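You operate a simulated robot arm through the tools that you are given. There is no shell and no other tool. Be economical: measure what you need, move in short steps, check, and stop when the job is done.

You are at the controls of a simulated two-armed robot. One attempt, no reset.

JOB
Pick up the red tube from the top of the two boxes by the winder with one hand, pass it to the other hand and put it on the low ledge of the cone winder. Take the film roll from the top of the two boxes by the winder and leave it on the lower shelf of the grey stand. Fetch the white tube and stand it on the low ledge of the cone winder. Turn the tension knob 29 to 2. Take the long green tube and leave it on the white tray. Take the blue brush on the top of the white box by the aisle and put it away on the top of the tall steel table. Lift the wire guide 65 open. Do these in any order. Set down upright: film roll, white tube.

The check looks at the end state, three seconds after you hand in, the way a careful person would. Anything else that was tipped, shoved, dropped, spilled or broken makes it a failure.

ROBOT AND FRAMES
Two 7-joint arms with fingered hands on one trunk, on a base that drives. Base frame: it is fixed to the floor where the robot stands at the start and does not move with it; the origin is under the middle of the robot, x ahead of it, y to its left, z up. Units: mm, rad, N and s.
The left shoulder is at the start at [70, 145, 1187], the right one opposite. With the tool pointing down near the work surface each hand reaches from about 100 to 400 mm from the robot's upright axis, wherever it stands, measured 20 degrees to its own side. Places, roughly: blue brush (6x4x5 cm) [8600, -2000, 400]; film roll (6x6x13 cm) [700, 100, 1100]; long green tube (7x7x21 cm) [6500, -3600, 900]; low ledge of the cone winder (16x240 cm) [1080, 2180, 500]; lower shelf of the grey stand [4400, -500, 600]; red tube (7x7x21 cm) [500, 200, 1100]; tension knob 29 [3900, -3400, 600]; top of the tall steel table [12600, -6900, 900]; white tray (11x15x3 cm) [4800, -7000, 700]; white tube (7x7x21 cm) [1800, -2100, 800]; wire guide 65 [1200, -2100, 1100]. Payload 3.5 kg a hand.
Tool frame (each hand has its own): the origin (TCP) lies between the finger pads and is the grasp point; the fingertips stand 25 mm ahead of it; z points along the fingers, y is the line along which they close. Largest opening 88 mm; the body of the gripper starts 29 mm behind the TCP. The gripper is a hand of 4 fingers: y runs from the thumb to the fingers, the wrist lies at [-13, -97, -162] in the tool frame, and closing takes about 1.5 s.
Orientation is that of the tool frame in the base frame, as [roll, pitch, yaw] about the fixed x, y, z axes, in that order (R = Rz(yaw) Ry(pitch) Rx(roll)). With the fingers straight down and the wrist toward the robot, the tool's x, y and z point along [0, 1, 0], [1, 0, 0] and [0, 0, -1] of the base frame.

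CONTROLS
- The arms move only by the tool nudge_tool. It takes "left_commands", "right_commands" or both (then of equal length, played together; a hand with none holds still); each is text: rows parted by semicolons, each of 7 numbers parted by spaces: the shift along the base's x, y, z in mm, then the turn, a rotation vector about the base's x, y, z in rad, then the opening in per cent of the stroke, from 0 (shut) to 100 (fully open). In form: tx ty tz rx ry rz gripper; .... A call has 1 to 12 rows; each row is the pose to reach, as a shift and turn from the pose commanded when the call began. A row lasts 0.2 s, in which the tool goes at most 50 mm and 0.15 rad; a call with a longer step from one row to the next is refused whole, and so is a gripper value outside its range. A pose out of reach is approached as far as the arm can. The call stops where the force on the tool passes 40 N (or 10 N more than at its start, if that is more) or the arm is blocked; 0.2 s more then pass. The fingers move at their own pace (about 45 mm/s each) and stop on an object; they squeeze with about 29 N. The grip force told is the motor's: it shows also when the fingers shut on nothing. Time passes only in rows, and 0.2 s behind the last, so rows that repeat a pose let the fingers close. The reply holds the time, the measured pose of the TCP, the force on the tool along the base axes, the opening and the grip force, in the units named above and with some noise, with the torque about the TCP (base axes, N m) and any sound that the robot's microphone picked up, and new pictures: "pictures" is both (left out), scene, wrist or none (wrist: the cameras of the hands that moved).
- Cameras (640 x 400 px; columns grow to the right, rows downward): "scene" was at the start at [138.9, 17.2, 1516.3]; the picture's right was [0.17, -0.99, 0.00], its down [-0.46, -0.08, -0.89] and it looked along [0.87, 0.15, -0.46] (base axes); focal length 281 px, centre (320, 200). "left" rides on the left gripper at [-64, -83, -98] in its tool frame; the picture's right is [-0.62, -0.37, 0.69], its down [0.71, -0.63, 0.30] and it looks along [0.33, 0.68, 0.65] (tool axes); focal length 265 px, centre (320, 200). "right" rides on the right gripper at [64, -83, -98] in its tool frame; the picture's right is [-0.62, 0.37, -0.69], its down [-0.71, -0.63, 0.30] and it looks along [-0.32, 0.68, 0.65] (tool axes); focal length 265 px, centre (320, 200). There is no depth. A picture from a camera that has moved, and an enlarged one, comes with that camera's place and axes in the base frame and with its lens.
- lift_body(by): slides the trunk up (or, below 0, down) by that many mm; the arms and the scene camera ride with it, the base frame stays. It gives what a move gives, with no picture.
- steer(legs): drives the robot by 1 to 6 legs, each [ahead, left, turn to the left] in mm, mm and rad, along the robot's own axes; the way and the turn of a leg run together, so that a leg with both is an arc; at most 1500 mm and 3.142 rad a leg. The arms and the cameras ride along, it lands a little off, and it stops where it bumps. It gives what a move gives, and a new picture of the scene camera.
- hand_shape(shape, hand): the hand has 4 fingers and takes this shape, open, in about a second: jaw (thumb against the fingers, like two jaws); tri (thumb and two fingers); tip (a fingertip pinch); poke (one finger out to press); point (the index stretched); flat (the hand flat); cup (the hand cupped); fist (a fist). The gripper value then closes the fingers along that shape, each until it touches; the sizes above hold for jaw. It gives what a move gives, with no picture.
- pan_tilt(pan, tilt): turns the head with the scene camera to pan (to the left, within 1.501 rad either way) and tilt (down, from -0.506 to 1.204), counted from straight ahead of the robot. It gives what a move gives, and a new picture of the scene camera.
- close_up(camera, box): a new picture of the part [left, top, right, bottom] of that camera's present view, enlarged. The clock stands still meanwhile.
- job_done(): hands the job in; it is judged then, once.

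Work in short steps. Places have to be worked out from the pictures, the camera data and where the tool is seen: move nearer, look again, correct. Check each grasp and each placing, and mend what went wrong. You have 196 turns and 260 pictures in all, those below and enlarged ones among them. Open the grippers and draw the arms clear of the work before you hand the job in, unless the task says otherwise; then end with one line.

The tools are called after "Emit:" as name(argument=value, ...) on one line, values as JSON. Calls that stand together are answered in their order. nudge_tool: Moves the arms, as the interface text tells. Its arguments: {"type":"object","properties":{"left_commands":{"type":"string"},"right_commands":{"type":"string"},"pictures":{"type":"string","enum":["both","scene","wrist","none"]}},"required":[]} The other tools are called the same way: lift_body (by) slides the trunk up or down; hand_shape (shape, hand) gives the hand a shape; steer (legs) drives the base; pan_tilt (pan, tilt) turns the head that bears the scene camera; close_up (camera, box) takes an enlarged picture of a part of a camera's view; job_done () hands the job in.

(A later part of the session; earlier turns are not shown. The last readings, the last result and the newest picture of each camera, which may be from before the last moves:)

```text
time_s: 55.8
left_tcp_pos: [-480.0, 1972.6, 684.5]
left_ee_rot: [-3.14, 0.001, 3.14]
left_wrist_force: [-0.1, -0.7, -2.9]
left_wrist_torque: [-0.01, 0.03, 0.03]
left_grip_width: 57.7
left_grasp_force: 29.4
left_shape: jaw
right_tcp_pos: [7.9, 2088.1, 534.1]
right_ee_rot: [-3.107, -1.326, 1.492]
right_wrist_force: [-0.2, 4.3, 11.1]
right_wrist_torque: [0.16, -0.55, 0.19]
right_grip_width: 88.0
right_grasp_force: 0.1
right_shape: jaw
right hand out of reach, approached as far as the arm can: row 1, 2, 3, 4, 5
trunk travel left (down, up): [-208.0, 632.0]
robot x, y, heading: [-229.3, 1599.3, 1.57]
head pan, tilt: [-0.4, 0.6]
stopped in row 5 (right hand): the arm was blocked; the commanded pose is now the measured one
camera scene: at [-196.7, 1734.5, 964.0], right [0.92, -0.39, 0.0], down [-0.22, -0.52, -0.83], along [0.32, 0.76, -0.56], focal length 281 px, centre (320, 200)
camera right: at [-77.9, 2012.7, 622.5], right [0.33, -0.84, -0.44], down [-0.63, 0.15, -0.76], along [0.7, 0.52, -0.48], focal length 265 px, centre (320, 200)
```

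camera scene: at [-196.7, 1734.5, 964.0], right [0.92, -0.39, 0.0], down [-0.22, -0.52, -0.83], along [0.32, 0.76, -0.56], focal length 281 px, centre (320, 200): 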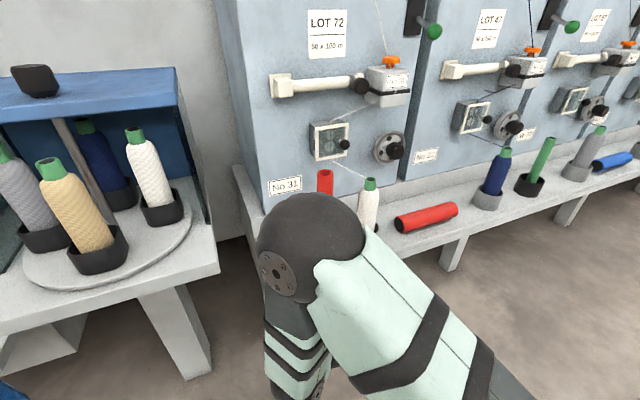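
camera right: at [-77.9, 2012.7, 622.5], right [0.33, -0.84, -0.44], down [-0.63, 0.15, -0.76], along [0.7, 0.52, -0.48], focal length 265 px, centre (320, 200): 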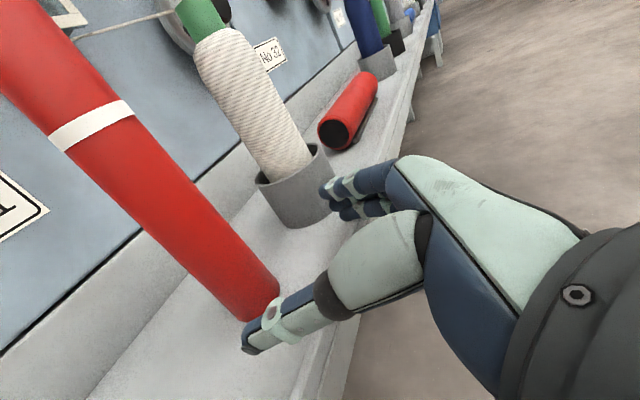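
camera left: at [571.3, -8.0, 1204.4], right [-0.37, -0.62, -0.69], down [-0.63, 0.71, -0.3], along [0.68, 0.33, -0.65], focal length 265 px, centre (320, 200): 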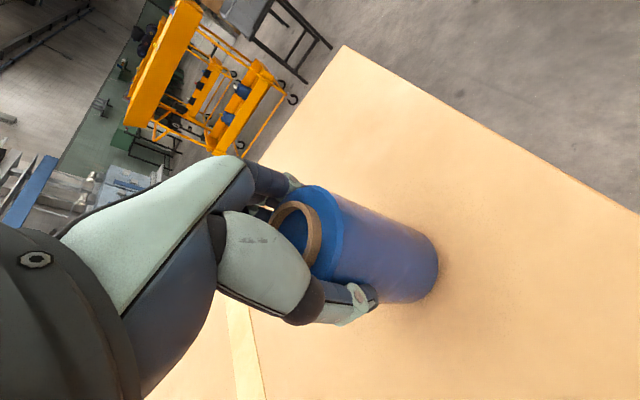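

The hand dipped onto the ledge edge while withdrawing, but the fingertips are already past the tube, which still stands. I'll raise the trunk a little, then back the base away.

Emit:
lift_body(by=60)

Emit:
steer(legs=[[-250, 0, 0]])

```text
time_s: 56.8
left_tcp_pos: [-479.4, 1973.1, 744.2]
left_ee_rot: [3.142, -0.002, 3.141]
left_wrist_force: [0.6, 0.5, -2.2]
left_wrist_torque: [-0.02, 0.01, 0.02]
left_grip_width: 57.5
left_grasp_force: 29.4
left_shape: jaw
right_tcp_pos: [9.2, 2086.7, 593.3]
right_ee_rot: [-3.098, -1.318, 1.484]
right_wrist_force: [-0.8, 0.4, -0.4]
right_wrist_torque: [-0.01, 0.0, -0.01]
right_grip_width: 88.3
right_grasp_force: 0.2
right_shape: jaw
trunk travel left (down, up): [-268.0, 572.0]
robot x, y, heading: [-226.1, 1601.5, 1.574]
head pan, tilt: [-0.4, 0.6]
```

```text
time_s: 58.6
left_tcp_pos: [-480.9, 1725.2, 744.2]
left_ee_rot: [-3.141, 0.0, 3.142]
left_wrist_force: [-0.4, 0.8, -3.7]
left_wrist_torque: [0.02, -0.02, 0.03]
left_grip_width: 57.6
left_grasp_force: 29.2
left_shape: jaw
right_tcp_pos: [7.3, 1838.7, 593.2]
right_ee_rot: [-3.092, -1.321, 1.478]
right_wrist_force: [-1.0, -0.1, 0.3]
right_wrist_torque: [-0.03, -0.01, -0.01]
right_grip_width: 88.0
right_grasp_force: 0.0
right_shape: jaw
trunk travel left (down, up): [-268.0, 572.0]
robot x, y, heading: [-228.3, 1353.9, 1.567]
head pan, tilt: [-0.4, 0.6]
camera scene: at [-196.9, 1485.6, 1023.8], right [0.92, -0.39, 0.0], down [-0.22, -0.52, -0.83], along [0.32, 0.76, -0.56], focal length 281 px, centre (320, 200)
```

scene: 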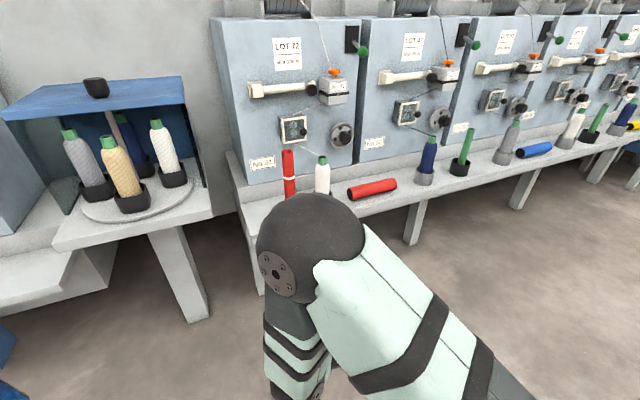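

The red tube is standing fine. I'll raise the trunk and return the right hand to a fingers-down pose.

Emit:
lift_body(by=400)

Emit:
nudge_tool(right_commands="0 -5 5 -0.0746 -0.0725 0.0971 100; 0 -10 10 -0.149 -0.145 0.194 100; 0 -15 15 -0.224 -0.2175 0.291 100; 0 -20 20 -0.298 -0.29 0.388 100; 0 -25 25 -0.373 -0.3625 0.4855 100; 0 -30 30 -0.448 -0.435 0.583 100; 0 -35 35 -0.522 -0.5075 0.68 100; 0 -40 40 -0.597 -0.58 0.777 100; 0 -45 45 -0.671 -0.6525 0.874 100; 0 -50 50 -0.746 -0.725 0.971 100; 0 -55 50 -0.82 -0.7975 1.068 100; 0 -60 50 -0.895 -0.87 1.165 100", pictures="none")

Emit:
nudge_tool(right_commands="0 0 0 -0.0746 -0.0725 0.0971 100; 0 0 0 -0.149 -0.145 0.194 100; 0 0 0 -0.149 -0.145 0.194 100", pictures="none")

```text
time_s: 62.5
left_tcp_pos: [-480.3, 1726.0, 1144.5]
left_ee_rot: [-3.141, 0.0, -3.141]
left_wrist_force: [0.5, -0.6, -3.0]
left_wrist_torque: [-0.02, 0.0, -0.03]
left_grip_width: 57.6
left_grasp_force: 29.0
left_shape: jaw
right_tcp_pos: [8.1, 1840.2, 992.4]
right_ee_rot: [-3.085, -1.322, 1.47]
right_wrist_force: [0.2, 0.3, -0.4]
right_wrist_torque: [-0.03, 0.01, 0.01]
right_grip_width: 87.6
right_grasp_force: 0.0
right_shape: jaw
trunk travel left (down, up): [-668.0, 172.0]
robot x, y, heading: [-230.1, 1352.7, 1.565]
head pan, tilt: [-0.4, 0.6]
```

```text
time_s: 65.1
left_tcp_pos: [-479.8, 1725.4, 1143.2]
left_ee_rot: [3.141, 0.002, 3.141]
left_wrist_force: [0.7, 0.9, -1.8]
left_wrist_torque: [-0.02, -0.01, -0.02]
left_grip_width: 57.7
left_grasp_force: 29.0
left_shape: jaw
right_tcp_pos: [6.9, 1778.6, 1042.3]
right_ee_rot: [3.007, -0.157, 2.957]
right_wrist_force: [0.0, 0.1, -0.1]
right_wrist_torque: [0.01, 0.01, 0.01]
right_grip_width: 87.9
right_grasp_force: 0.1
right_shape: jaw
right hand out of reach, approached as far as the arm can: row 4, 5, 6, 7, 8, 9, 10
trunk travel left (down, up): [-668.0, 172.0]
robot x, y, heading: [-231.3, 1351.8, 1.567]
head pan, tilt: [-0.4, 0.6]
```

```text
time_s: 65.9
left_tcp_pos: [-479.5, 1724.7, 1143.9]
left_ee_rot: [-3.141, 0.0, 3.14]
left_wrist_force: [0.2, 0.4, -2.2]
left_wrist_torque: [-0.01, -0.01, -0.02]
left_grip_width: 57.3
left_grasp_force: 28.9
left_shape: jaw
right_tcp_pos: [8.1, 1778.8, 1043.7]
right_ee_rot: [-3.141, -0.001, 3.14]
right_wrist_force: [0.5, 0.3, -0.9]
right_wrist_torque: [-0.02, -0.01, -0.03]
right_grip_width: 87.8
right_grasp_force: 0.0
right_shape: jaw
trunk travel left (down, up): [-668.0, 172.0]
robot x, y, heading: [-232.6, 1353.1, 1.575]
head pan, tilt: [-0.4, 0.6]
```

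Now to the green machine for the white tube and wire guide. I'll drive around the box by the open floor to about (1500, -850), facing the machine.

Emit:
steer(legs=[[0, 0, -1.571], [1450, 0, 0], [300, 0, 0], [0, 0, -1.571], [1500, 0, 0], [600, 0, 0]])

Emit:
pan_tilt(pan=0, tilt=0.45)

```text
time_s: 92.3
left_tcp_pos: [1655.7, -1159.8, 1143.3]
left_ee_rot: [3.141, -0.001, -0.026]
left_wrist_force: [0.0, 0.0, -1.7]
left_wrist_torque: [-0.01, 0.04, 0.0]
left_grip_width: 57.0
left_grasp_force: 29.2
left_shape: jaw
right_tcp_pos: [1166.3, -1199.9, 1044.0]
right_ee_rot: [3.14, 0.001, -0.028]
right_wrist_force: [0.6, 0.8, 0.2]
right_wrist_torque: [0.0, 0.01, 0.02]
right_grip_width: 88.0
right_grasp_force: 0.0
right_shape: jaw
trunk travel left (down, up): [-668.0, 172.0]
robot x, y, heading: [1415.9, -781.6, -1.598]
head pan, tilt: [-0.4, 0.6]
camera scene: at [1375.6, -910.0, 1423.8], right [-0.91, 0.41, 0.0], down [0.23, 0.51, -0.83], along [-0.34, -0.75, -0.56], focal length 281 px, centre (320, 200)
```

scene: 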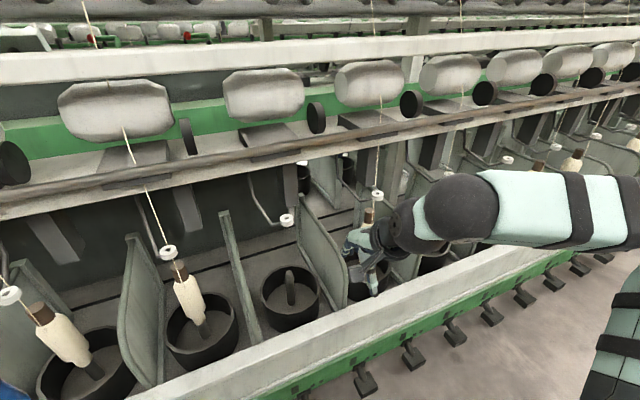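

```text
time_s: 93.2
left_tcp_pos: [1655.1, -1158.8, 1144.1]
left_ee_rot: [3.141, 0.001, -0.025]
left_wrist_force: [-1.1, 0.2, -2.0]
left_wrist_torque: [0.0, 0.06, 0.0]
left_grip_width: 56.9
left_grasp_force: 28.5
left_shape: jaw
right_tcp_pos: [1166.4, -1201.7, 1042.2]
right_ee_rot: [3.14, -0.002, -0.027]
right_wrist_force: [0.3, 0.2, 0.6]
right_wrist_torque: [-0.01, -0.02, -0.01]
right_grip_width: 87.6
right_grasp_force: 0.2
right_shape: jaw
trunk travel left (down, up): [-668.0, 172.0]
robot x, y, heading: [1416.4, -780.2, -1.597]
head pan, tilt: [0.0, 0.45]
camera scene: at [1409.6, -921.8, 1437.3], right [-1.0, 0.03, 0.0], down [0.01, 0.44, -0.9], along [-0.03, -0.9, -0.44], focal length 281 px, centre (320, 200)
```

scene: 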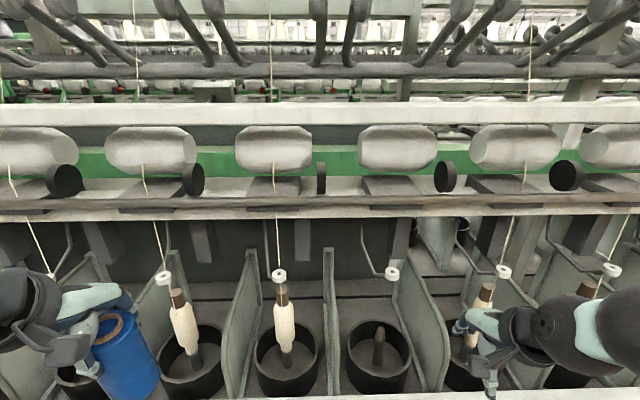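

The bobbins I see sit around y=-1400, not -2100, so the target side may be the far side of this machine. I'll take a close-up for numbers, and look along the machine.

Emit:
close_up(camera="scene", box=[200, 180, 520, 380])

Emit:
pan_tilt(pan=1.2, tilt=0.2)

Emit:
pan_tilt(pan=-1.2, tilt=0.2)

```text
2.00 times, centred on (360, 280) of scene
camera zoom: at [1409.6, -921.8, 1437.3], right [-1.0, 0.03, 0.0], down [0.01, 0.44, -0.9], along [-0.03, -0.9, -0.44], focal length 562 px, centre (240, 40)
```

zoom: 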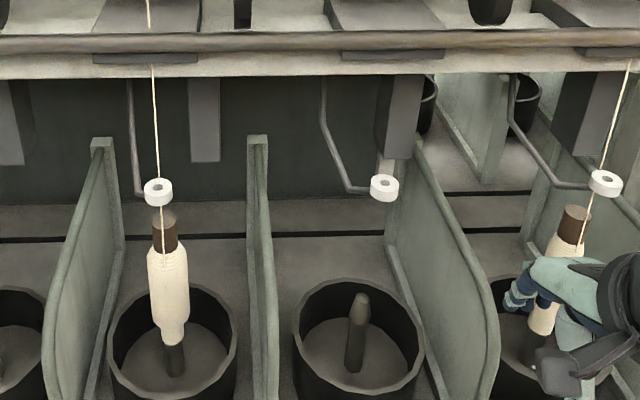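

```text
time_s: 94.6
left_tcp_pos: [1655.0, -1159.8, 1143.2]
left_ee_rot: [3.14, -0.001, -0.027]
left_wrist_force: [-0.8, 0.9, -3.1]
left_wrist_torque: [-0.02, -0.03, 0.02]
left_grip_width: 56.8
left_grasp_force: 29.2
left_shape: jaw
right_tcp_pos: [1166.4, -1200.7, 1043.6]
right_ee_rot: [3.14, 0.001, -0.029]
right_wrist_force: [0.2, 0.1, 0.2]
right_wrist_torque: [0.03, 0.02, 0.03]
right_grip_width: 87.6
right_grasp_force: 0.1
right_shape: jaw
trunk travel left (down, up): [-668.0, 172.0]
robot x, y, heading: [1413.1, -781.0, -1.596]
head pan, tilt: [1.201, 0.201]
camera scene: at [1498.2, -866.3, 1460.5], right [-0.39, -0.92, 0.0], down [-0.18, 0.08, -0.98], along [0.9, -0.38, -0.2], focal length 281 px, centre (320, 200)
```

scene: 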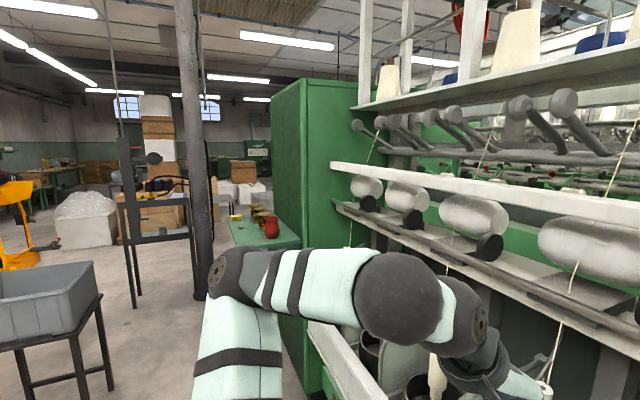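

```text
time_s: 96.8
left_tcp_pos: [1655.3, -1160.9, 1144.7]
left_ee_rot: [-3.141, 0.001, -0.027]
left_wrist_force: [0.7, -0.2, -1.7]
left_wrist_torque: [0.0, -0.03, 0.0]
left_grip_width: 56.8
left_grasp_force: 29.0
left_shape: jaw
right_tcp_pos: [1166.5, -1201.8, 1043.4]
right_ee_rot: [3.141, 0.0, -0.027]
right_wrist_force: [0.2, 0.1, 0.5]
right_wrist_torque: [-0.01, 0.02, -0.01]
right_grip_width: 87.7
right_grasp_force: 0.0
right_shape: jaw
trunk travel left (down, up): [-668.0, 172.0]
robot x, y, heading: [1414.5, -780.2, -1.598]
head pan, tilt: [-1.201, 0.201]
camera scene: at [1324.6, -861.4, 1460.5], right [-0.34, 0.94, 0.0], down [0.19, 0.07, -0.98], along [-0.92, -0.33, -0.2], focal length 281 px, centre (320, 200)
```

scene: 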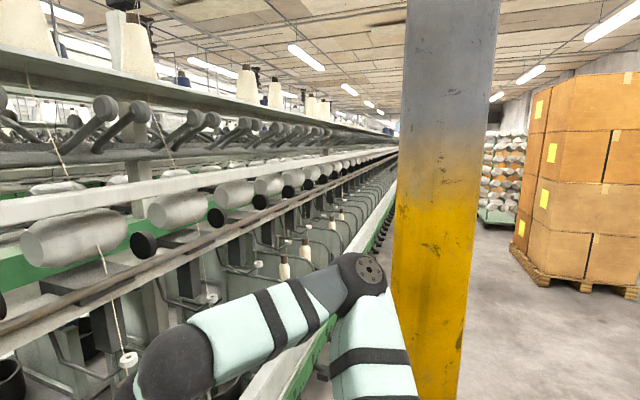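

The targets at y≈-2100 are probably on the machine's far side. The grey stand is on the way there, so I'll back off, turn to +x and look ahead.

Emit:
steer(legs=[[-250, 0, 0], [0, 0, 1.597], [800, 0, 0]])

Emit:
pan_tilt(pan=0, tilt=0.3)

```text
time_s: 106.3
left_tcp_pos: [2588.0, -276.4, 1143.4]
left_ee_rot: [3.14, 0.001, 1.579]
left_wrist_force: [0.7, 0.9, -2.7]
left_wrist_torque: [0.01, 0.02, 0.01]
left_grip_width: 56.8
left_grasp_force: 28.4
left_shape: jaw
right_tcp_pos: [2645.8, -763.4, 1043.5]
right_ee_rot: [3.139, -0.002, 1.577]
right_wrist_force: [-1.1, -0.1, 0.0]
right_wrist_torque: [-0.03, -0.02, 0.0]
right_grip_width: 87.6
right_grasp_force: 0.0
right_shape: jaw
trunk travel left (down, up): [-668.0, 172.0]
robot x, y, heading: [2221.5, -531.5, 0.007]
head pan, tilt: [-1.201, 0.201]
camera scene: at [2301.9, -614.4, 1460.6], right [-0.93, -0.37, 0.0], down [-0.07, 0.19, -0.98], along [0.36, -0.91, -0.2], focal length 281 px, centre (320, 200)
```

scene: 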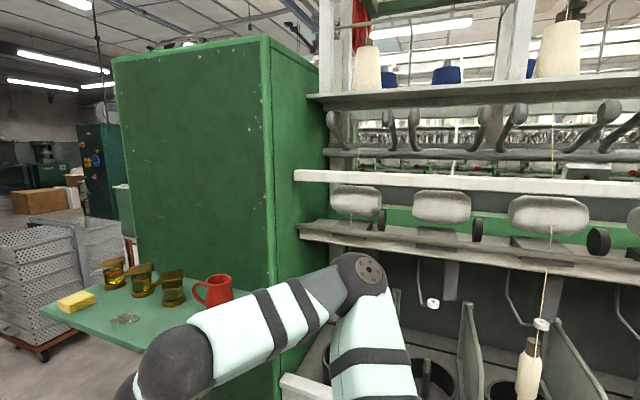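

```text
time_s: 107.8
left_tcp_pos: [2589.8, -277.2, 1144.1]
left_ee_rot: [3.142, 0.0, 1.58]
left_wrist_force: [0.2, 0.0, -3.4]
left_wrist_torque: [0.0, 0.01, 0.02]
left_grip_width: 56.7
left_grasp_force: 28.9
left_shape: jaw
right_tcp_pos: [2648.4, -763.8, 1043.3]
right_ee_rot: [3.138, -0.001, 1.579]
right_wrist_force: [0.3, -1.3, 0.7]
right_wrist_torque: [0.02, 0.02, 0.0]
right_grip_width: 88.1
right_grasp_force: 0.0
right_shape: jaw
trunk travel left (down, up): [-668.0, 172.0]
robot x, y, heading: [2222.5, -527.9, 0.008]
head pan, tilt: [0.0, 0.3]
camera scene: at [2361.3, -527.2, 1451.2], right [0.01, -1.0, 0.0], down [-0.3, 0.0, -0.96], along [0.96, 0.01, -0.3], focal length 281 px, centre (320, 200)
```

scene: 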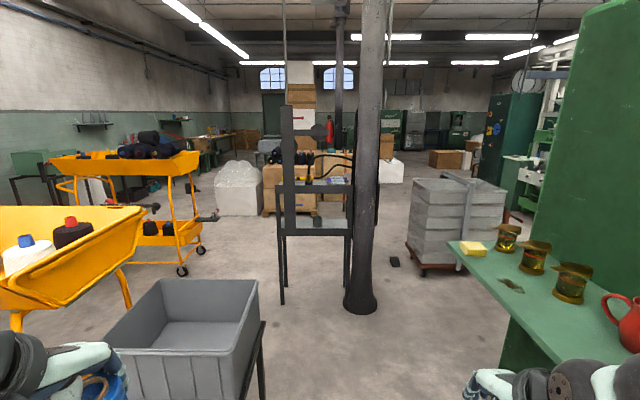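

The grey stand is the dark frame at about x=4300, with its lower shelf near z 600. I'll drive between the bin and the green table toward it.

Emit:
steer(legs=[[0, -190, -0.007], [1400, 0, 0]])

```text
time_s: 115.9
left_tcp_pos: [3992.4, -452.6, 1143.9]
left_ee_rot: [-3.139, 0.001, 1.589]
left_wrist_force: [0.4, -0.3, -2.4]
left_wrist_torque: [-0.04, 0.06, 0.03]
left_grip_width: 56.9
left_grasp_force: 29.1
left_shape: jaw
right_tcp_pos: [4055.9, -939.4, 1043.4]
right_ee_rot: [3.139, 0.0, 1.588]
right_wrist_force: [-0.2, 0.0, -0.5]
right_wrist_torque: [0.02, 0.0, 0.03]
right_grip_width: 88.1
right_grasp_force: 0.0
right_shape: jaw
trunk travel left (down, up): [-668.0, 172.0]
robot x, y, heading: [3626.6, -712.2, 0.016]
head pan, tilt: [0.0, 0.3]
camera scene: at [3766.9, -705.9, 1451.2], right [0.02, -1.0, 0.0], down [-0.3, -0.01, -0.96], along [0.96, 0.02, -0.3], focal length 281 px, centre (320, 200)
```

scene: 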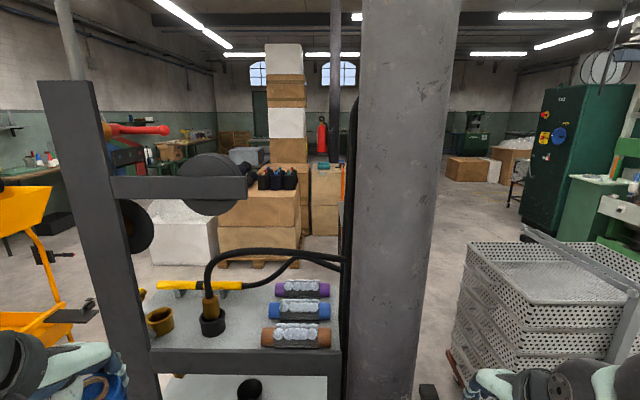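

The stand is close; I'll tilt down to see the lower shelf.

Emit:
pan_tilt(pan=0.35, tilt=0.85)

```text
time_s: 116.9
left_tcp_pos: [3991.8, -452.6, 1144.6]
left_ee_rot: [3.141, -0.001, 1.588]
left_wrist_force: [0.8, -0.3, -1.5]
left_wrist_torque: [0.0, 0.0, -0.01]
left_grip_width: 56.6
left_grasp_force: 28.9
left_shape: jaw
right_tcp_pos: [4054.8, -939.5, 1042.8]
right_ee_rot: [3.141, 0.0, 1.586]
right_wrist_force: [-0.6, -0.6, -0.7]
right_wrist_torque: [-0.01, 0.0, -0.01]
right_grip_width: 87.6
right_grasp_force: 0.1
right_shape: jaw
trunk travel left (down, up): [-668.0, 172.0]
robot x, y, heading: [3620.6, -708.8, 0.012]
head pan, tilt: [0.351, 0.85]
camera scene: at [3746.7, -679.4, 1402.9], right [0.36, -0.93, 0.0], down [-0.7, -0.27, -0.66], along [0.62, 0.24, -0.75], focal length 281 px, centre (320, 200)
```

scene: 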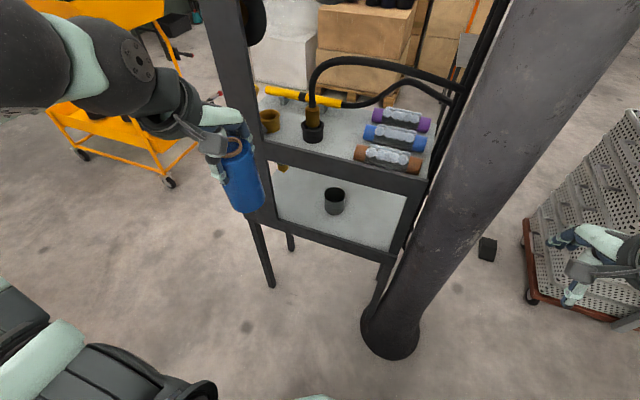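

The gap under the upper shelf is about 300 mm, tight for a top grip. I'll back off 200 mm and pass the film roll to the right hand in a low side grip, then place it with the tool horizontal.

Emit:
steer(legs=[[-200, 0, -0.012]])

Emit:
nudge_tool(left_commands="24 -23 18 0 0 0 0; 48 -46 37 0 0 0 0; 72 -69 55 0 0 0 0; 96 -92 74 0 0 0 0; 120 -115 92 0 0 0 0; 142 -138 111 0 0 0 0; 142 -138 111 0 0 0 0; 142 -138 111 0 0 0 0; 142 -138 111 0 0 0 0; 142 -138 111 0 0 0 0; 142 -138 111 0 0 0 0", right_commands="7 15 12 0.143 0 0 100; 14 33 25 0.286 0 0 100; 21 50 40 0.429 0 0 100; 28 70 55 0.571 0 0 100; 35 90 70 0.714 0 0 100; 42 115 85 0.857 0 0 100; 49 140 100 1.0 0 0 100; 56 165 115 1.143 0 0 100; 65 190 130 1.286 0 0 100; 72 215 140 1.429 0 0 100; 79 235 149 1.571 0 0 100", pictures="both")

```text
time_s: 118.5
left_tcp_pos: [3796.7, -460.8, 1142.2]
left_ee_rot: [-3.141, -0.001, 1.575]
left_wrist_force: [0.8, 0.3, -3.2]
left_wrist_torque: [0.0, 0.0, -0.05]
left_grip_width: 56.6
left_grasp_force: 28.6
left_shape: jaw
right_tcp_pos: [3852.7, -947.7, 1043.3]
right_ee_rot: [-3.141, 0.001, 1.576]
right_wrist_force: [-0.5, -0.3, 0.0]
right_wrist_torque: [0.02, 0.01, -0.01]
right_grip_width: 87.6
right_grasp_force: 0.1
right_shape: jaw
trunk travel left (down, up): [-668.0, 172.0]
robot x, y, heading: [3423.8, -713.3, 0.003]
head pan, tilt: [0.351, 0.85]
camera scene: at [3548.5, -682.9, 1402.7], right [0.35, -0.94, 0.0], down [-0.71, -0.26, -0.66], along [0.62, 0.23, -0.75], focal length 281 px, centre (320, 200)
```

scene: 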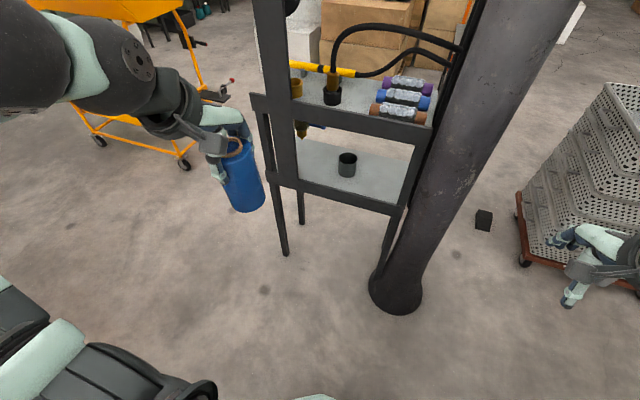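

```text
time_s: 120.9
left_tcp_pos: [3939.2, -596.9, 1253.7]
left_ee_rot: [-3.14, -0.001, 1.576]
left_wrist_force: [-0.3, -0.4, -2.5]
left_wrist_torque: [-0.03, -0.02, -0.03]
left_grip_width: 56.7
left_grasp_force: 28.5
left_shape: jaw
right_tcp_pos: [3931.7, -710.9, 1193.3]
right_ee_rot: [0.566, -1.569, -2.14]
right_wrist_force: [-0.6, -0.6, 0.5]
right_wrist_torque: [0.04, 0.01, 0.01]
right_grip_width: 88.1
right_grasp_force: 0.1
right_shape: jaw
trunk travel left (down, up): [-668.0, 172.0]
robot x, y, heading: [3421.8, -708.5, 0.005]
head pan, tilt: [0.351, 0.85]
camera scene: at [3548.9, -682.3, 1402.7], right [0.35, -0.94, 0.0], down [-0.71, -0.26, -0.66], along [0.62, 0.23, -0.75], focal length 281 px, centre (320, 200)
camera right: at [3847.9, -809.0, 1256.9], right [0.37, -0.69, -0.62], down [-0.63, 0.31, -0.71], along [0.69, 0.65, -0.32], focal length 265 px, centre (320, 200)
camera left: at [3856.4, -662.1, 1352.4], right [-0.37, -0.62, -0.69], down [-0.63, 0.71, -0.3], along [0.68, 0.33, -0.66], focal length 265 px, centre (320, 200)
```

scene: 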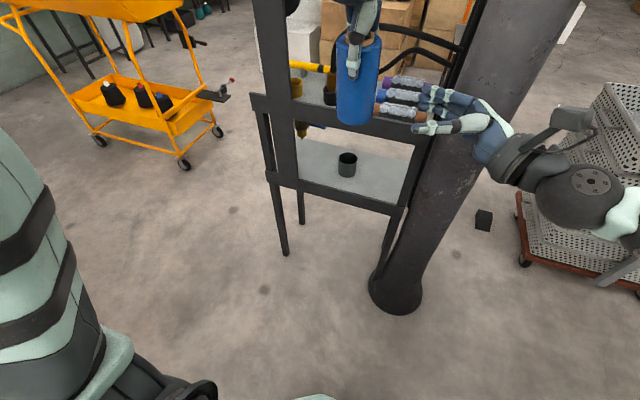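
right: 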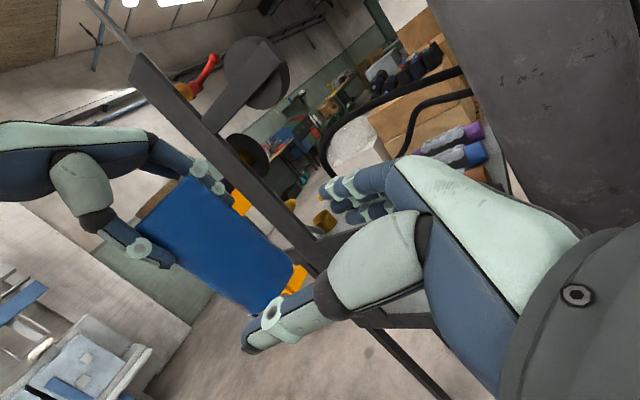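
left: 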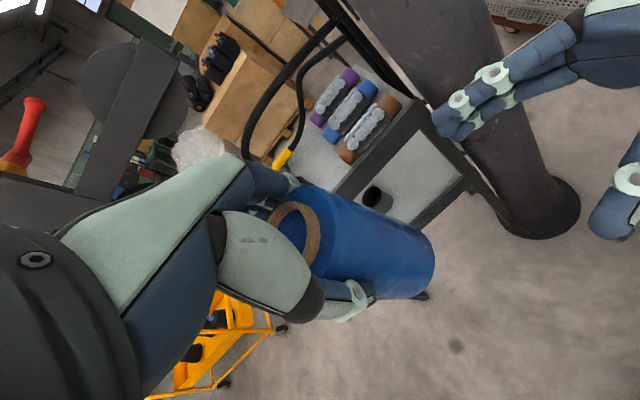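

The film is at (3939, -597) and the right hand lines up. I'll move in and close the right hand low on the roll.

Emit:
nudge_tool(right_commands="8 35 0 0 0 0 100; 8 75 0 0 0 0 100; 8 107 0 0 0 0 100; 8 107 0 0 0 0 0; 8 107 0 0 0 0 0; 8 107 0 0 0 0 0; 8 107 0 0 0 0 0; 8 107 0 0 0 0 0; 8 107 0 0 0 0 0; 8 107 0 0 0 0 0", pictures="wrist")

```text
time_s: 123.1
left_tcp_pos: [3938.0, -597.6, 1252.9]
left_ee_rot: [-3.141, 0.0, 1.578]
left_wrist_force: [-1.1, -1.9, -1.4]
left_wrist_torque: [-0.08, 0.21, -0.01]
left_grip_width: 56.6
left_grasp_force: 29.1
left_shape: jaw
right_tcp_pos: [3939.2, -605.0, 1191.7]
right_ee_rot: [-2.675, -1.57, 1.103]
right_wrist_force: [1.2, 2.0, -1.0]
right_wrist_torque: [-0.06, -0.08, -0.06]
right_grip_width: 50.3
right_grasp_force: 29.1
right_shape: jaw
trunk travel left (down, up): [-668.0, 172.0]
robot x, y, heading: [3428.2, -712.0, 0.003]
head pan, tilt: [0.351, 0.85]
camera right: at [3854.4, -703.1, 1256.5], right [0.37, -0.69, -0.62], down [-0.63, 0.31, -0.72], along [0.69, 0.65, -0.32], focal length 265 px, centre (320, 200)
```

right: 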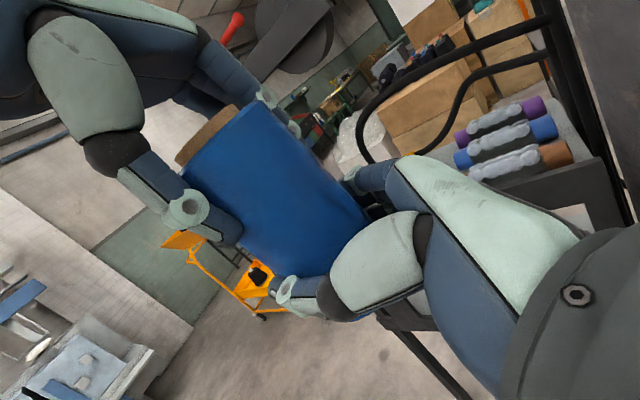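

Right hand holds the roll. I'll release the left hand and withdraw it up and toward +y.

Emit:
nudge_tool(left_commands="0 0 0 0 0 0 100; 0 0 0 0 0 0 100; 0 0 0 0 0 0 100; 0 0 0 0 0 0 100; 0 0 0 0 0 0 100; 0 30 5 0 0 0 100; 0 70 10 0 0 0 100; 0 110 10 0 0 0 100; 0 150 10 0 0 0 100; -40 175 10 0 0 0 100; -80 195 0 0 0 0 100", pictures="scene")

```text
time_s: 125.5
left_tcp_pos: [3869.1, -404.0, 1251.5]
left_ee_rot: [3.141, 0.001, 1.574]
left_wrist_force: [0.2, 0.0, -0.2]
left_wrist_torque: [-0.04, 0.03, 0.01]
left_grip_width: 87.6
left_grasp_force: 0.0
left_shape: jaw
left hand out of reach, approached as far as the arm can: row 11
right_tcp_pos: [3936.7, -602.8, 1190.7]
right_ee_rot: [1.753, -1.567, 2.958]
right_wrist_force: [-0.5, 0.1, -0.3]
right_wrist_torque: [-0.02, 0.01, -0.01]
right_grip_width: 50.0
right_grasp_force: 29.6
right_shape: jaw
trunk travel left (down, up): [-668.0, 172.0]
robot x, y, heading: [3427.1, -712.8, 0.003]
head pan, tilt: [0.351, 0.85]
camera scene: at [3546.8, -680.9, 1402.9], right [0.35, -0.94, 0.0], down [-0.7, -0.26, -0.66], along [0.62, 0.23, -0.75], focal length 281 px, centre (320, 200)
```

scene: 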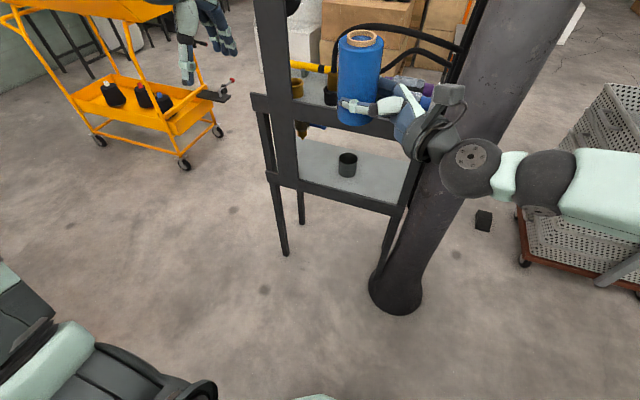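

Next I'll turn the right tool about 50° forward and bring it to the right side, pulling the left hand in a bit.

Emit:
nudge_tool(right_commands="-10 -30 0 0 0 -0.11 0; -20 -60 0 0 0 -0.22 0; -30 -90 0 0 0 -0.33 0; -30 -120 0 0 0 -0.44 0; -30 -150 0 0 0 -0.55 0; -30 -180 0 0 0 -0.66 0; -30 -210 0 0 0 -0.77 0; -30 -235 0 0 0 -0.873 0", left_commands="-5 0 -12 0 0 0 100; -10 0 -25 0 0 0 100; -15 0 -38 0 0 0 100; -20 0 -50 0 0 0 100; -28 0 -62 0 0 0 100; -36 0 -75 0 0 0 100; -44 0 -88 0 0 0 100; -50 0 -100 0 0 0 100", pictures="none")

Emit:
steer(legs=[[150, 0, 0], [0, 382, 0]])

```text
time_s: 127.3
left_tcp_pos: [3828.1, -408.2, 1146.8]
left_ee_rot: [-3.141, 0.0, 1.577]
left_wrist_force: [0.4, -0.2, 0.2]
left_wrist_torque: [0.01, -0.02, 0.02]
left_grip_width: 87.8
left_grasp_force: 0.2
left_shape: jaw
left hand out of reach, approached as far as the arm can: row 5, 6, 7, 8
right_tcp_pos: [3909.2, -840.9, 1193.2]
right_ee_rot: [1.825, -1.566, 2.01]
right_wrist_force: [0.6, 0.4, 0.2]
right_wrist_torque: [0.0, 0.0, -0.02]
right_grip_width: 49.5
right_grasp_force: 29.1
right_shape: jaw
trunk travel left (down, up): [-668.0, 172.0]
robot x, y, heading: [3423.6, -713.9, 0.002]
head pan, tilt: [0.351, 0.85]
```

```text
time_s: 130.6
left_tcp_pos: [3986.3, -38.8, 1147.9]
left_ee_rot: [-3.141, 0.0, 1.57]
left_wrist_force: [-0.6, 0.3, 0.0]
left_wrist_torque: [0.02, 0.02, 0.02]
left_grip_width: 87.7
left_grasp_force: 0.0
left_shape: jaw
right_tcp_pos: [4063.3, -471.1, 1194.1]
right_ee_rot: [0.869, -1.567, 2.963]
right_wrist_force: [0.3, 0.2, -2.4]
right_wrist_torque: [0.03, 0.01, -0.03]
right_grip_width: 49.9
right_grasp_force: 28.9
right_shape: jaw
trunk travel left (down, up): [-668.0, 172.0]
robot x, y, heading: [3582.5, -338.1, 0.002]
head pan, tilt: [0.351, 0.85]
camera scene: at [3702.0, -311.4, 1402.9], right [0.34, -0.94, 0.0], down [-0.71, -0.26, -0.66], along [0.62, 0.23, -0.75], focal length 281 px, centre (320, 200)
```

scene: 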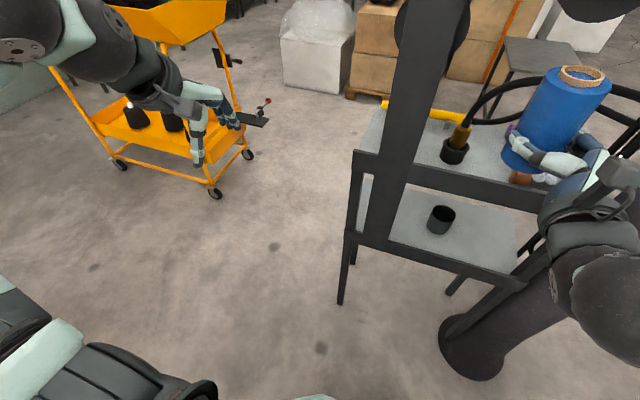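

The cup sits at about (4385, -500), so I'll use the free area right of it, around (4295, -605). I'll shift right and lower the trunk, then look.

Emit:
steer(legs=[[0, -138, 0]])

Emit:
lift_body(by=-400)

Emit:
lift_body(by=-125)

Emit:
pan_tilt(pan=0.0, tilt=0.5)

Emit:
close_up(camera="right", box=[0, 0, 640, 400])

```text
time_s: 131.9
left_tcp_pos: [3984.9, -171.3, 1146.9]
left_ee_rot: [-3.14, 0.004, 1.573]
left_wrist_force: [-0.2, -0.1, 0.6]
left_wrist_torque: [-0.03, 0.03, 0.0]
left_grip_width: 87.9
left_grasp_force: 0.0
left_shape: jaw
right_tcp_pos: [4065.0, -604.3, 1193.9]
right_ee_rot: [1.445, -1.567, 2.39]
right_wrist_force: [-0.5, 0.3, -2.1]
right_wrist_torque: [-0.02, -0.02, 0.0]
right_grip_width: 49.7
right_grasp_force: 28.8
right_shape: jaw
trunk travel left (down, up): [-668.0, 172.0]
robot x, y, heading: [3582.3, -473.1, -0.002]
head pan, tilt: [0.351, 0.85]
camera scene: at [3702.7, -444.2, 1402.8], right [0.34, -0.94, 0.0], down [-0.71, -0.26, -0.66], along [0.62, 0.23, -0.75], focal length 281 px, centre (320, 200)
```

scene: 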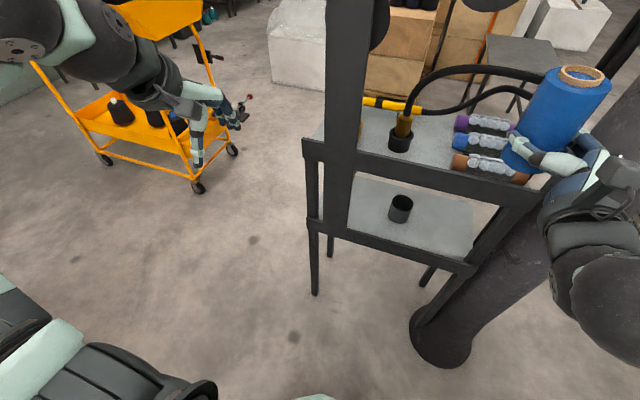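

```text
time_s: 135.8
left_tcp_pos: [3985.6, -173.8, 748.0]
left_ee_rot: [-3.139, -0.001, 1.572]
left_wrist_force: [0.5, 0.9, -0.1]
left_wrist_torque: [0.01, 0.02, 0.02]
left_grip_width: 87.7
left_grasp_force: 0.1
left_shape: jaw
right_tcp_pos: [4063.2, -605.7, 793.5]
right_ee_rot: [1.663, -1.567, 2.171]
right_wrist_force: [0.7, -0.3, -2.3]
right_wrist_torque: [0.01, 0.01, -0.01]
right_grip_width: 49.6
right_grasp_force: 28.8
right_shape: jaw
trunk travel left (down, up): [-268.0, 572.0]
robot x, y, heading: [3579.3, -475.6, 0.001]
head pan, tilt: [0.351, 0.85]
```

```text
time_s: 137.3
left_tcp_pos: [3985.8, -173.4, 622.8]
left_ee_rot: [-3.141, -0.001, 1.572]
left_wrist_force: [0.1, 0.2, 0.1]
left_wrist_torque: [-0.01, -0.01, 0.02]
left_grip_width: 87.7
left_grasp_force: 0.0
left_shape: jaw
right_tcp_pos: [4063.8, -605.2, 668.1]
right_ee_rot: [1.403, -1.567, 2.43]
right_wrist_force: [-0.8, 0.2, -2.6]
right_wrist_torque: [0.01, 0.03, -0.02]
right_grip_width: 49.4
right_grasp_force: 28.8
right_shape: jaw
trunk travel left (down, up): [-143.0, 697.0]
robot x, y, heading: [3582.8, -473.4, 0.002]
head pan, tilt: [0.351, 0.85]
```

```text
time_s: 138.1
left_tcp_pos: [3984.8, -173.5, 621.2]
left_ee_rot: [-3.141, 0.0, 1.572]
left_wrist_force: [0.5, 0.8, -0.2]
left_wrist_torque: [-0.02, 0.0, 0.0]
left_grip_width: 87.7
left_grasp_force: 0.0
left_shape: jaw
right_tcp_pos: [4064.9, -605.8, 667.7]
right_ee_rot: [1.689, -1.567, 2.145]
right_wrist_force: [0.4, -0.3, -2.6]
right_wrist_torque: [0.01, 0.03, -0.02]
right_grip_width: 49.7
right_grasp_force: 29.2
right_shape: jaw
trunk travel left (down, up): [-143.0, 697.0]
robot x, y, heading: [3579.1, -474.5, 0.002]
head pan, tilt: [0.0, 0.499]
camera scene: at [3720.0, -473.1, 907.7], right [0.0, -1.0, 0.0], down [-0.48, 0.0, -0.88], along [0.88, 0.0, -0.48], focal length 281 px, centre (320, 200)
```

scene: 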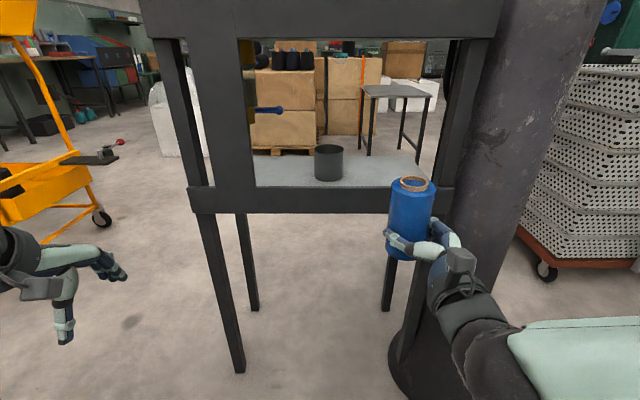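

```text
1.00 times, centred on (320, 200) of right (not enlarged: the box is as wide or as high as the picture)
camera zoom: at [3934.6, -604.2, 732.4], right [-0.3, -0.73, -0.62], down [-0.17, 0.68, -0.72], along [0.94, -0.11, -0.32], focal length 265 px, centre (320, 200)
```

zoom: 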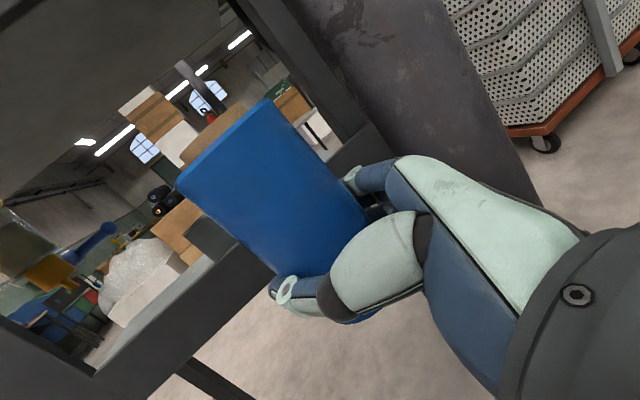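

I need to know whether the shelf has a raised lip. I'll take a close look.

Emit:
close_up(camera="scene", box=[230, 130, 460, 274])

```text
2.78 times, centred on (345, 202) of scene
camera zoom: at [3720.0, -473.1, 907.7], right [0.0, -1.0, 0.0], down [-0.48, 0.0, -0.88], along [0.88, 0.0, -0.48], focal length 780 px, centre (251, 194)
```

zoom: 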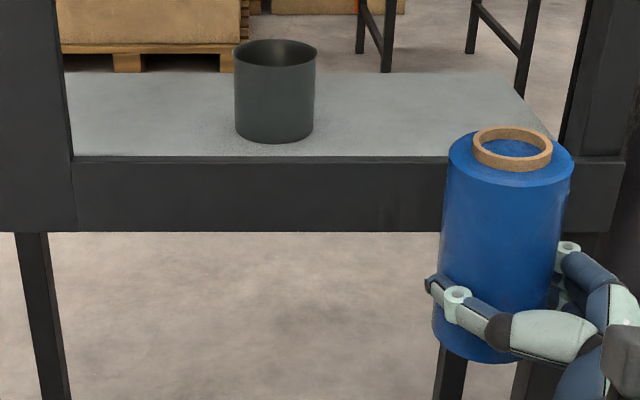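

The shelf surface looks flush, at about z 622, with its front edge near x 4290. I'll raise 45 mm and drive in so the roll comes to about (4350, -618), right of the cup.

Emit:
lift_body(by=45)

Emit:
steer(legs=[[200, -12, 0]])

Emit:
close_up(camera="right", box=[0, 0, 640, 400])

```text
time_s: 139.0
left_tcp_pos: [3986.1, -173.5, 668.1]
left_ee_rot: [-3.139, 0.0, 1.572]
left_wrist_force: [0.6, 0.5, -0.4]
left_wrist_torque: [-0.03, -0.02, 0.03]
left_grip_width: 87.8
left_grasp_force: 0.0
left_shape: jaw
right_tcp_pos: [4064.0, -605.9, 712.9]
right_ee_rot: [1.718, -1.57, 2.118]
right_wrist_force: [1.3, -0.6, -1.3]
right_wrist_torque: [-0.01, 0.03, -0.01]
right_grip_width: 49.7
right_grasp_force: 29.3
right_shape: jaw
trunk travel left (down, up): [-188.0, 652.0]
robot x, y, heading: [3580.2, -477.5, 0.001]
head pan, tilt: [0.0, 0.499]
```

```text
time_s: 140.6
left_tcp_pos: [4188.3, -184.8, 668.2]
left_ee_rot: [-3.141, 0.0, 1.572]
left_wrist_force: [0.5, -0.1, 0.3]
left_wrist_torque: [0.02, 0.02, -0.01]
left_grip_width: 87.6
left_grasp_force: 0.1
left_shape: jaw
right_tcp_pos: [4268.9, -617.4, 712.3]
right_ee_rot: [1.767, -1.567, 2.068]
right_wrist_force: [-0.1, -0.5, -2.1]
right_wrist_torque: [0.01, 0.03, -0.02]
right_grip_width: 49.9
right_grasp_force: 29.2
right_shape: jaw
trunk travel left (down, up): [-188.0, 652.0]
robot x, y, heading: [3781.4, -484.4, 0.002]
head pan, tilt: [0.0, 0.499]
camera scene: at [3923.8, -485.1, 952.7], right [0.0, -1.0, 0.0], down [-0.48, 0.0, -0.88], along [0.88, 0.0, -0.48], focal length 281 px, centre (320, 200)
```

scene: 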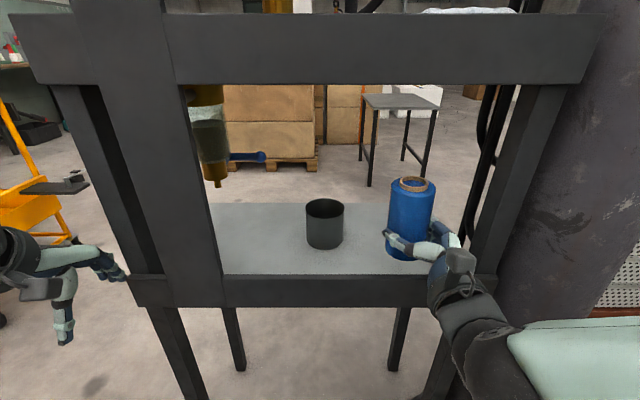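

```text
1.00 times, centred on (320, 200) of right (not enlarged: the box is as wide or as high as the picture)
camera zoom: at [4138.3, -616.0, 777.2], right [-0.3, -0.73, -0.62], down [-0.17, 0.68, -0.72], along [0.94, -0.11, -0.32], focal length 265 px, centre (320, 200)
```

zoom: 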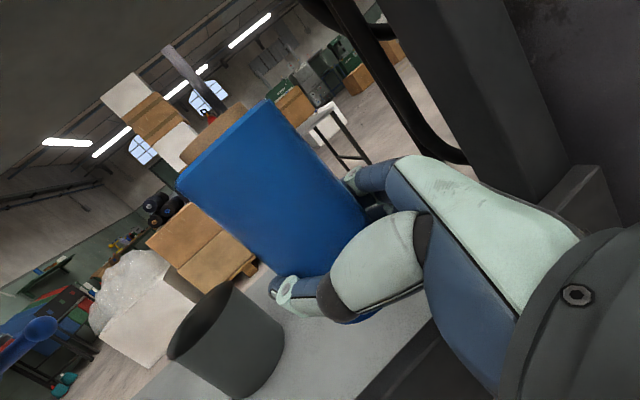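

The two views give a front lip at z≈655 and the shelf at z≈620, so this low horizontal grip would hit the lip. I'll back out and regrasp: left takes the top, then right regrips higher and pitched down.

Emit:
steer(legs=[[-280, 0, 0]])

Emit:
nudge_tool(right_commands="4 30 0 0 0 0.11 0; 8 60 0 0 0 0.22 0; 12 90 0 0 0 0.33 0; 16 120 0 0 0 0.44 0; 20 150 0 0 0 0.55 0; 24 180 0 0 0 0.66 0; 28 210 0 0 0 0.77 0; 30 235 0 0 0 0.873 0; 30 235 0 0 0 0.873 0; 30 235 0 0 0 0.873 0", left_commands="0 0 45 0 0 0 100; 0 0 90 0 0 0 100; 0 0 135 0 0 0 100; 0 0 180 0 0 0 100; 5 -5 215 0 0 0 100; 27 -43 217 0 0 0 100; 49 -80 217 0 0 0 100; 71 -117 217 0 0 0 100; 93 -154 217 0 0 0 100; 111 -189 217 0 0 0 100", pictures="wrist")

```text
time_s: 142.6
left_tcp_pos: [3912.1, -186.3, 666.3]
left_ee_rot: [3.141, 0.0, 1.573]
left_wrist_force: [0.1, 0.1, 0.0]
left_wrist_torque: [0.0, -0.02, -0.01]
left_grip_width: 87.7
left_grasp_force: 0.0
left_shape: jaw
right_tcp_pos: [3990.2, -618.6, 712.5]
right_ee_rot: [1.368, -1.566, 2.468]
right_wrist_force: [0.1, -0.1, -2.7]
right_wrist_torque: [0.0, 0.05, -0.01]
right_grip_width: 49.6
right_grasp_force: 28.9
right_shape: jaw
trunk travel left (down, up): [-188.0, 652.0]
robot x, y, heading: [3504.0, -488.0, -0.0]
head pan, tilt: [0.0, 0.499]
camera scene: at [3645.4, -485.1, 952.9], right [0.0, -1.0, 0.0], down [-0.48, 0.0, -0.88], along [0.88, 0.0, -0.48], focal length 281 px, centre (320, 200)
```

scene: 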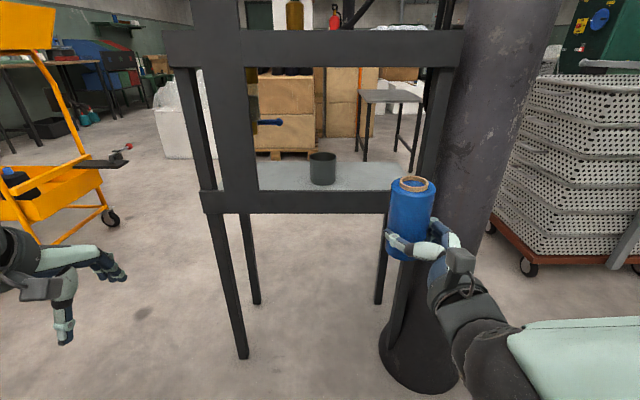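

```text
time_s: 144.8
left_tcp_pos: [4022.2, -376.6, 883.0]
left_ee_rot: [-3.139, 0.0, 1.573]
left_wrist_force: [0.2, 0.1, 0.1]
left_wrist_torque: [-0.01, 0.02, -0.04]
left_grip_width: 88.0
left_grasp_force: 0.0
left_shape: jaw
left hand out of reach, approached as far as the arm can: row 1, 2, 3, 4, 5, 6
right_tcp_pos: [4019.7, -381.2, 710.9]
right_ee_rot: [1.914, -1.568, 2.794]
right_wrist_force: [-0.1, 0.3, -2.7]
right_wrist_torque: [-0.01, 0.04, 0.0]
right_grip_width: 49.5
right_grasp_force: 29.7
right_shape: jaw
trunk travel left (down, up): [-188.0, 652.0]
robot x, y, heading: [3505.4, -487.6, -0.004]
head pan, tilt: [0.0, 0.499]
camera right: at [3936.2, -479.7, 775.9], right [0.37, -0.69, -0.62], down [-0.63, 0.31, -0.72], along [0.69, 0.65, -0.32], focal length 265 px, centre (320, 200)
camera left: at [3938.2, -441.5, 982.6], right [-0.37, -0.62, -0.69], down [-0.63, 0.71, -0.3], along [0.68, 0.33, -0.66], focal length 265 px, centre (320, 200)
```

right: 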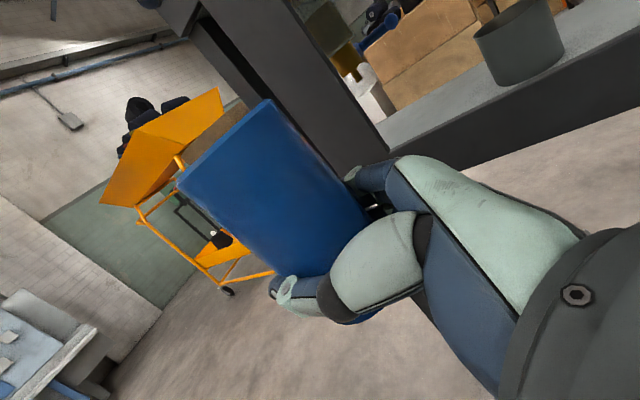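
left: 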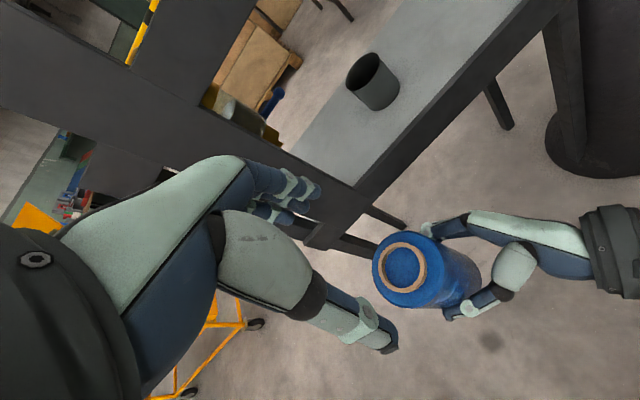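

The film top is at about (4012, -380, 801). I'll descend with the left hand to a shallow top grip and close.

Emit:
nudge_tool(left_commands="-9 -2 -40 0 0 0 100; -9 -2 -75 0 0 0 100; -9 -2 -92 0 0 0 100; -9 -2 -92 0 0 0 0; -9 -2 -92 0 0 0 0; -9 -2 -92 0 0 0 0; -9 -2 -92 0 0 0 0; -9 -2 -92 0 0 0 0; -9 -2 -92 0 0 0 0", pictures="wrist")

```text
time_s: 146.8
left_tcp_pos: [4012.8, -376.3, 792.1]
left_ee_rot: [-3.14, 0.001, 1.574]
left_wrist_force: [-0.5, -0.1, 0.7]
left_wrist_torque: [-0.01, 0.05, 0.03]
left_grip_width: 55.1
left_grasp_force: 28.9
left_shape: jaw
right_tcp_pos: [4021.7, -380.8, 711.3]
right_ee_rot: [2.24, -1.569, 2.466]
right_wrist_force: [0.2, 0.8, -4.0]
right_wrist_torque: [-0.08, 0.01, -0.02]
right_grip_width: 49.5
right_grasp_force: 28.8
right_shape: jaw
trunk travel left (down, up): [-188.0, 652.0]
robot x, y, heading: [3505.6, -488.2, 0.003]
head pan, tilt: [0.0, 0.499]
camera left: at [3929.0, -441.7, 891.3], right [-0.37, -0.62, -0.69], down [-0.63, 0.71, -0.3], along [0.68, 0.33, -0.65], focal length 265 px, centre (320, 200)
```

left: 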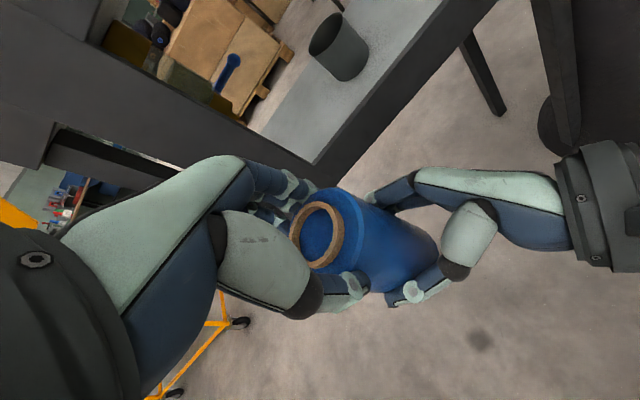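

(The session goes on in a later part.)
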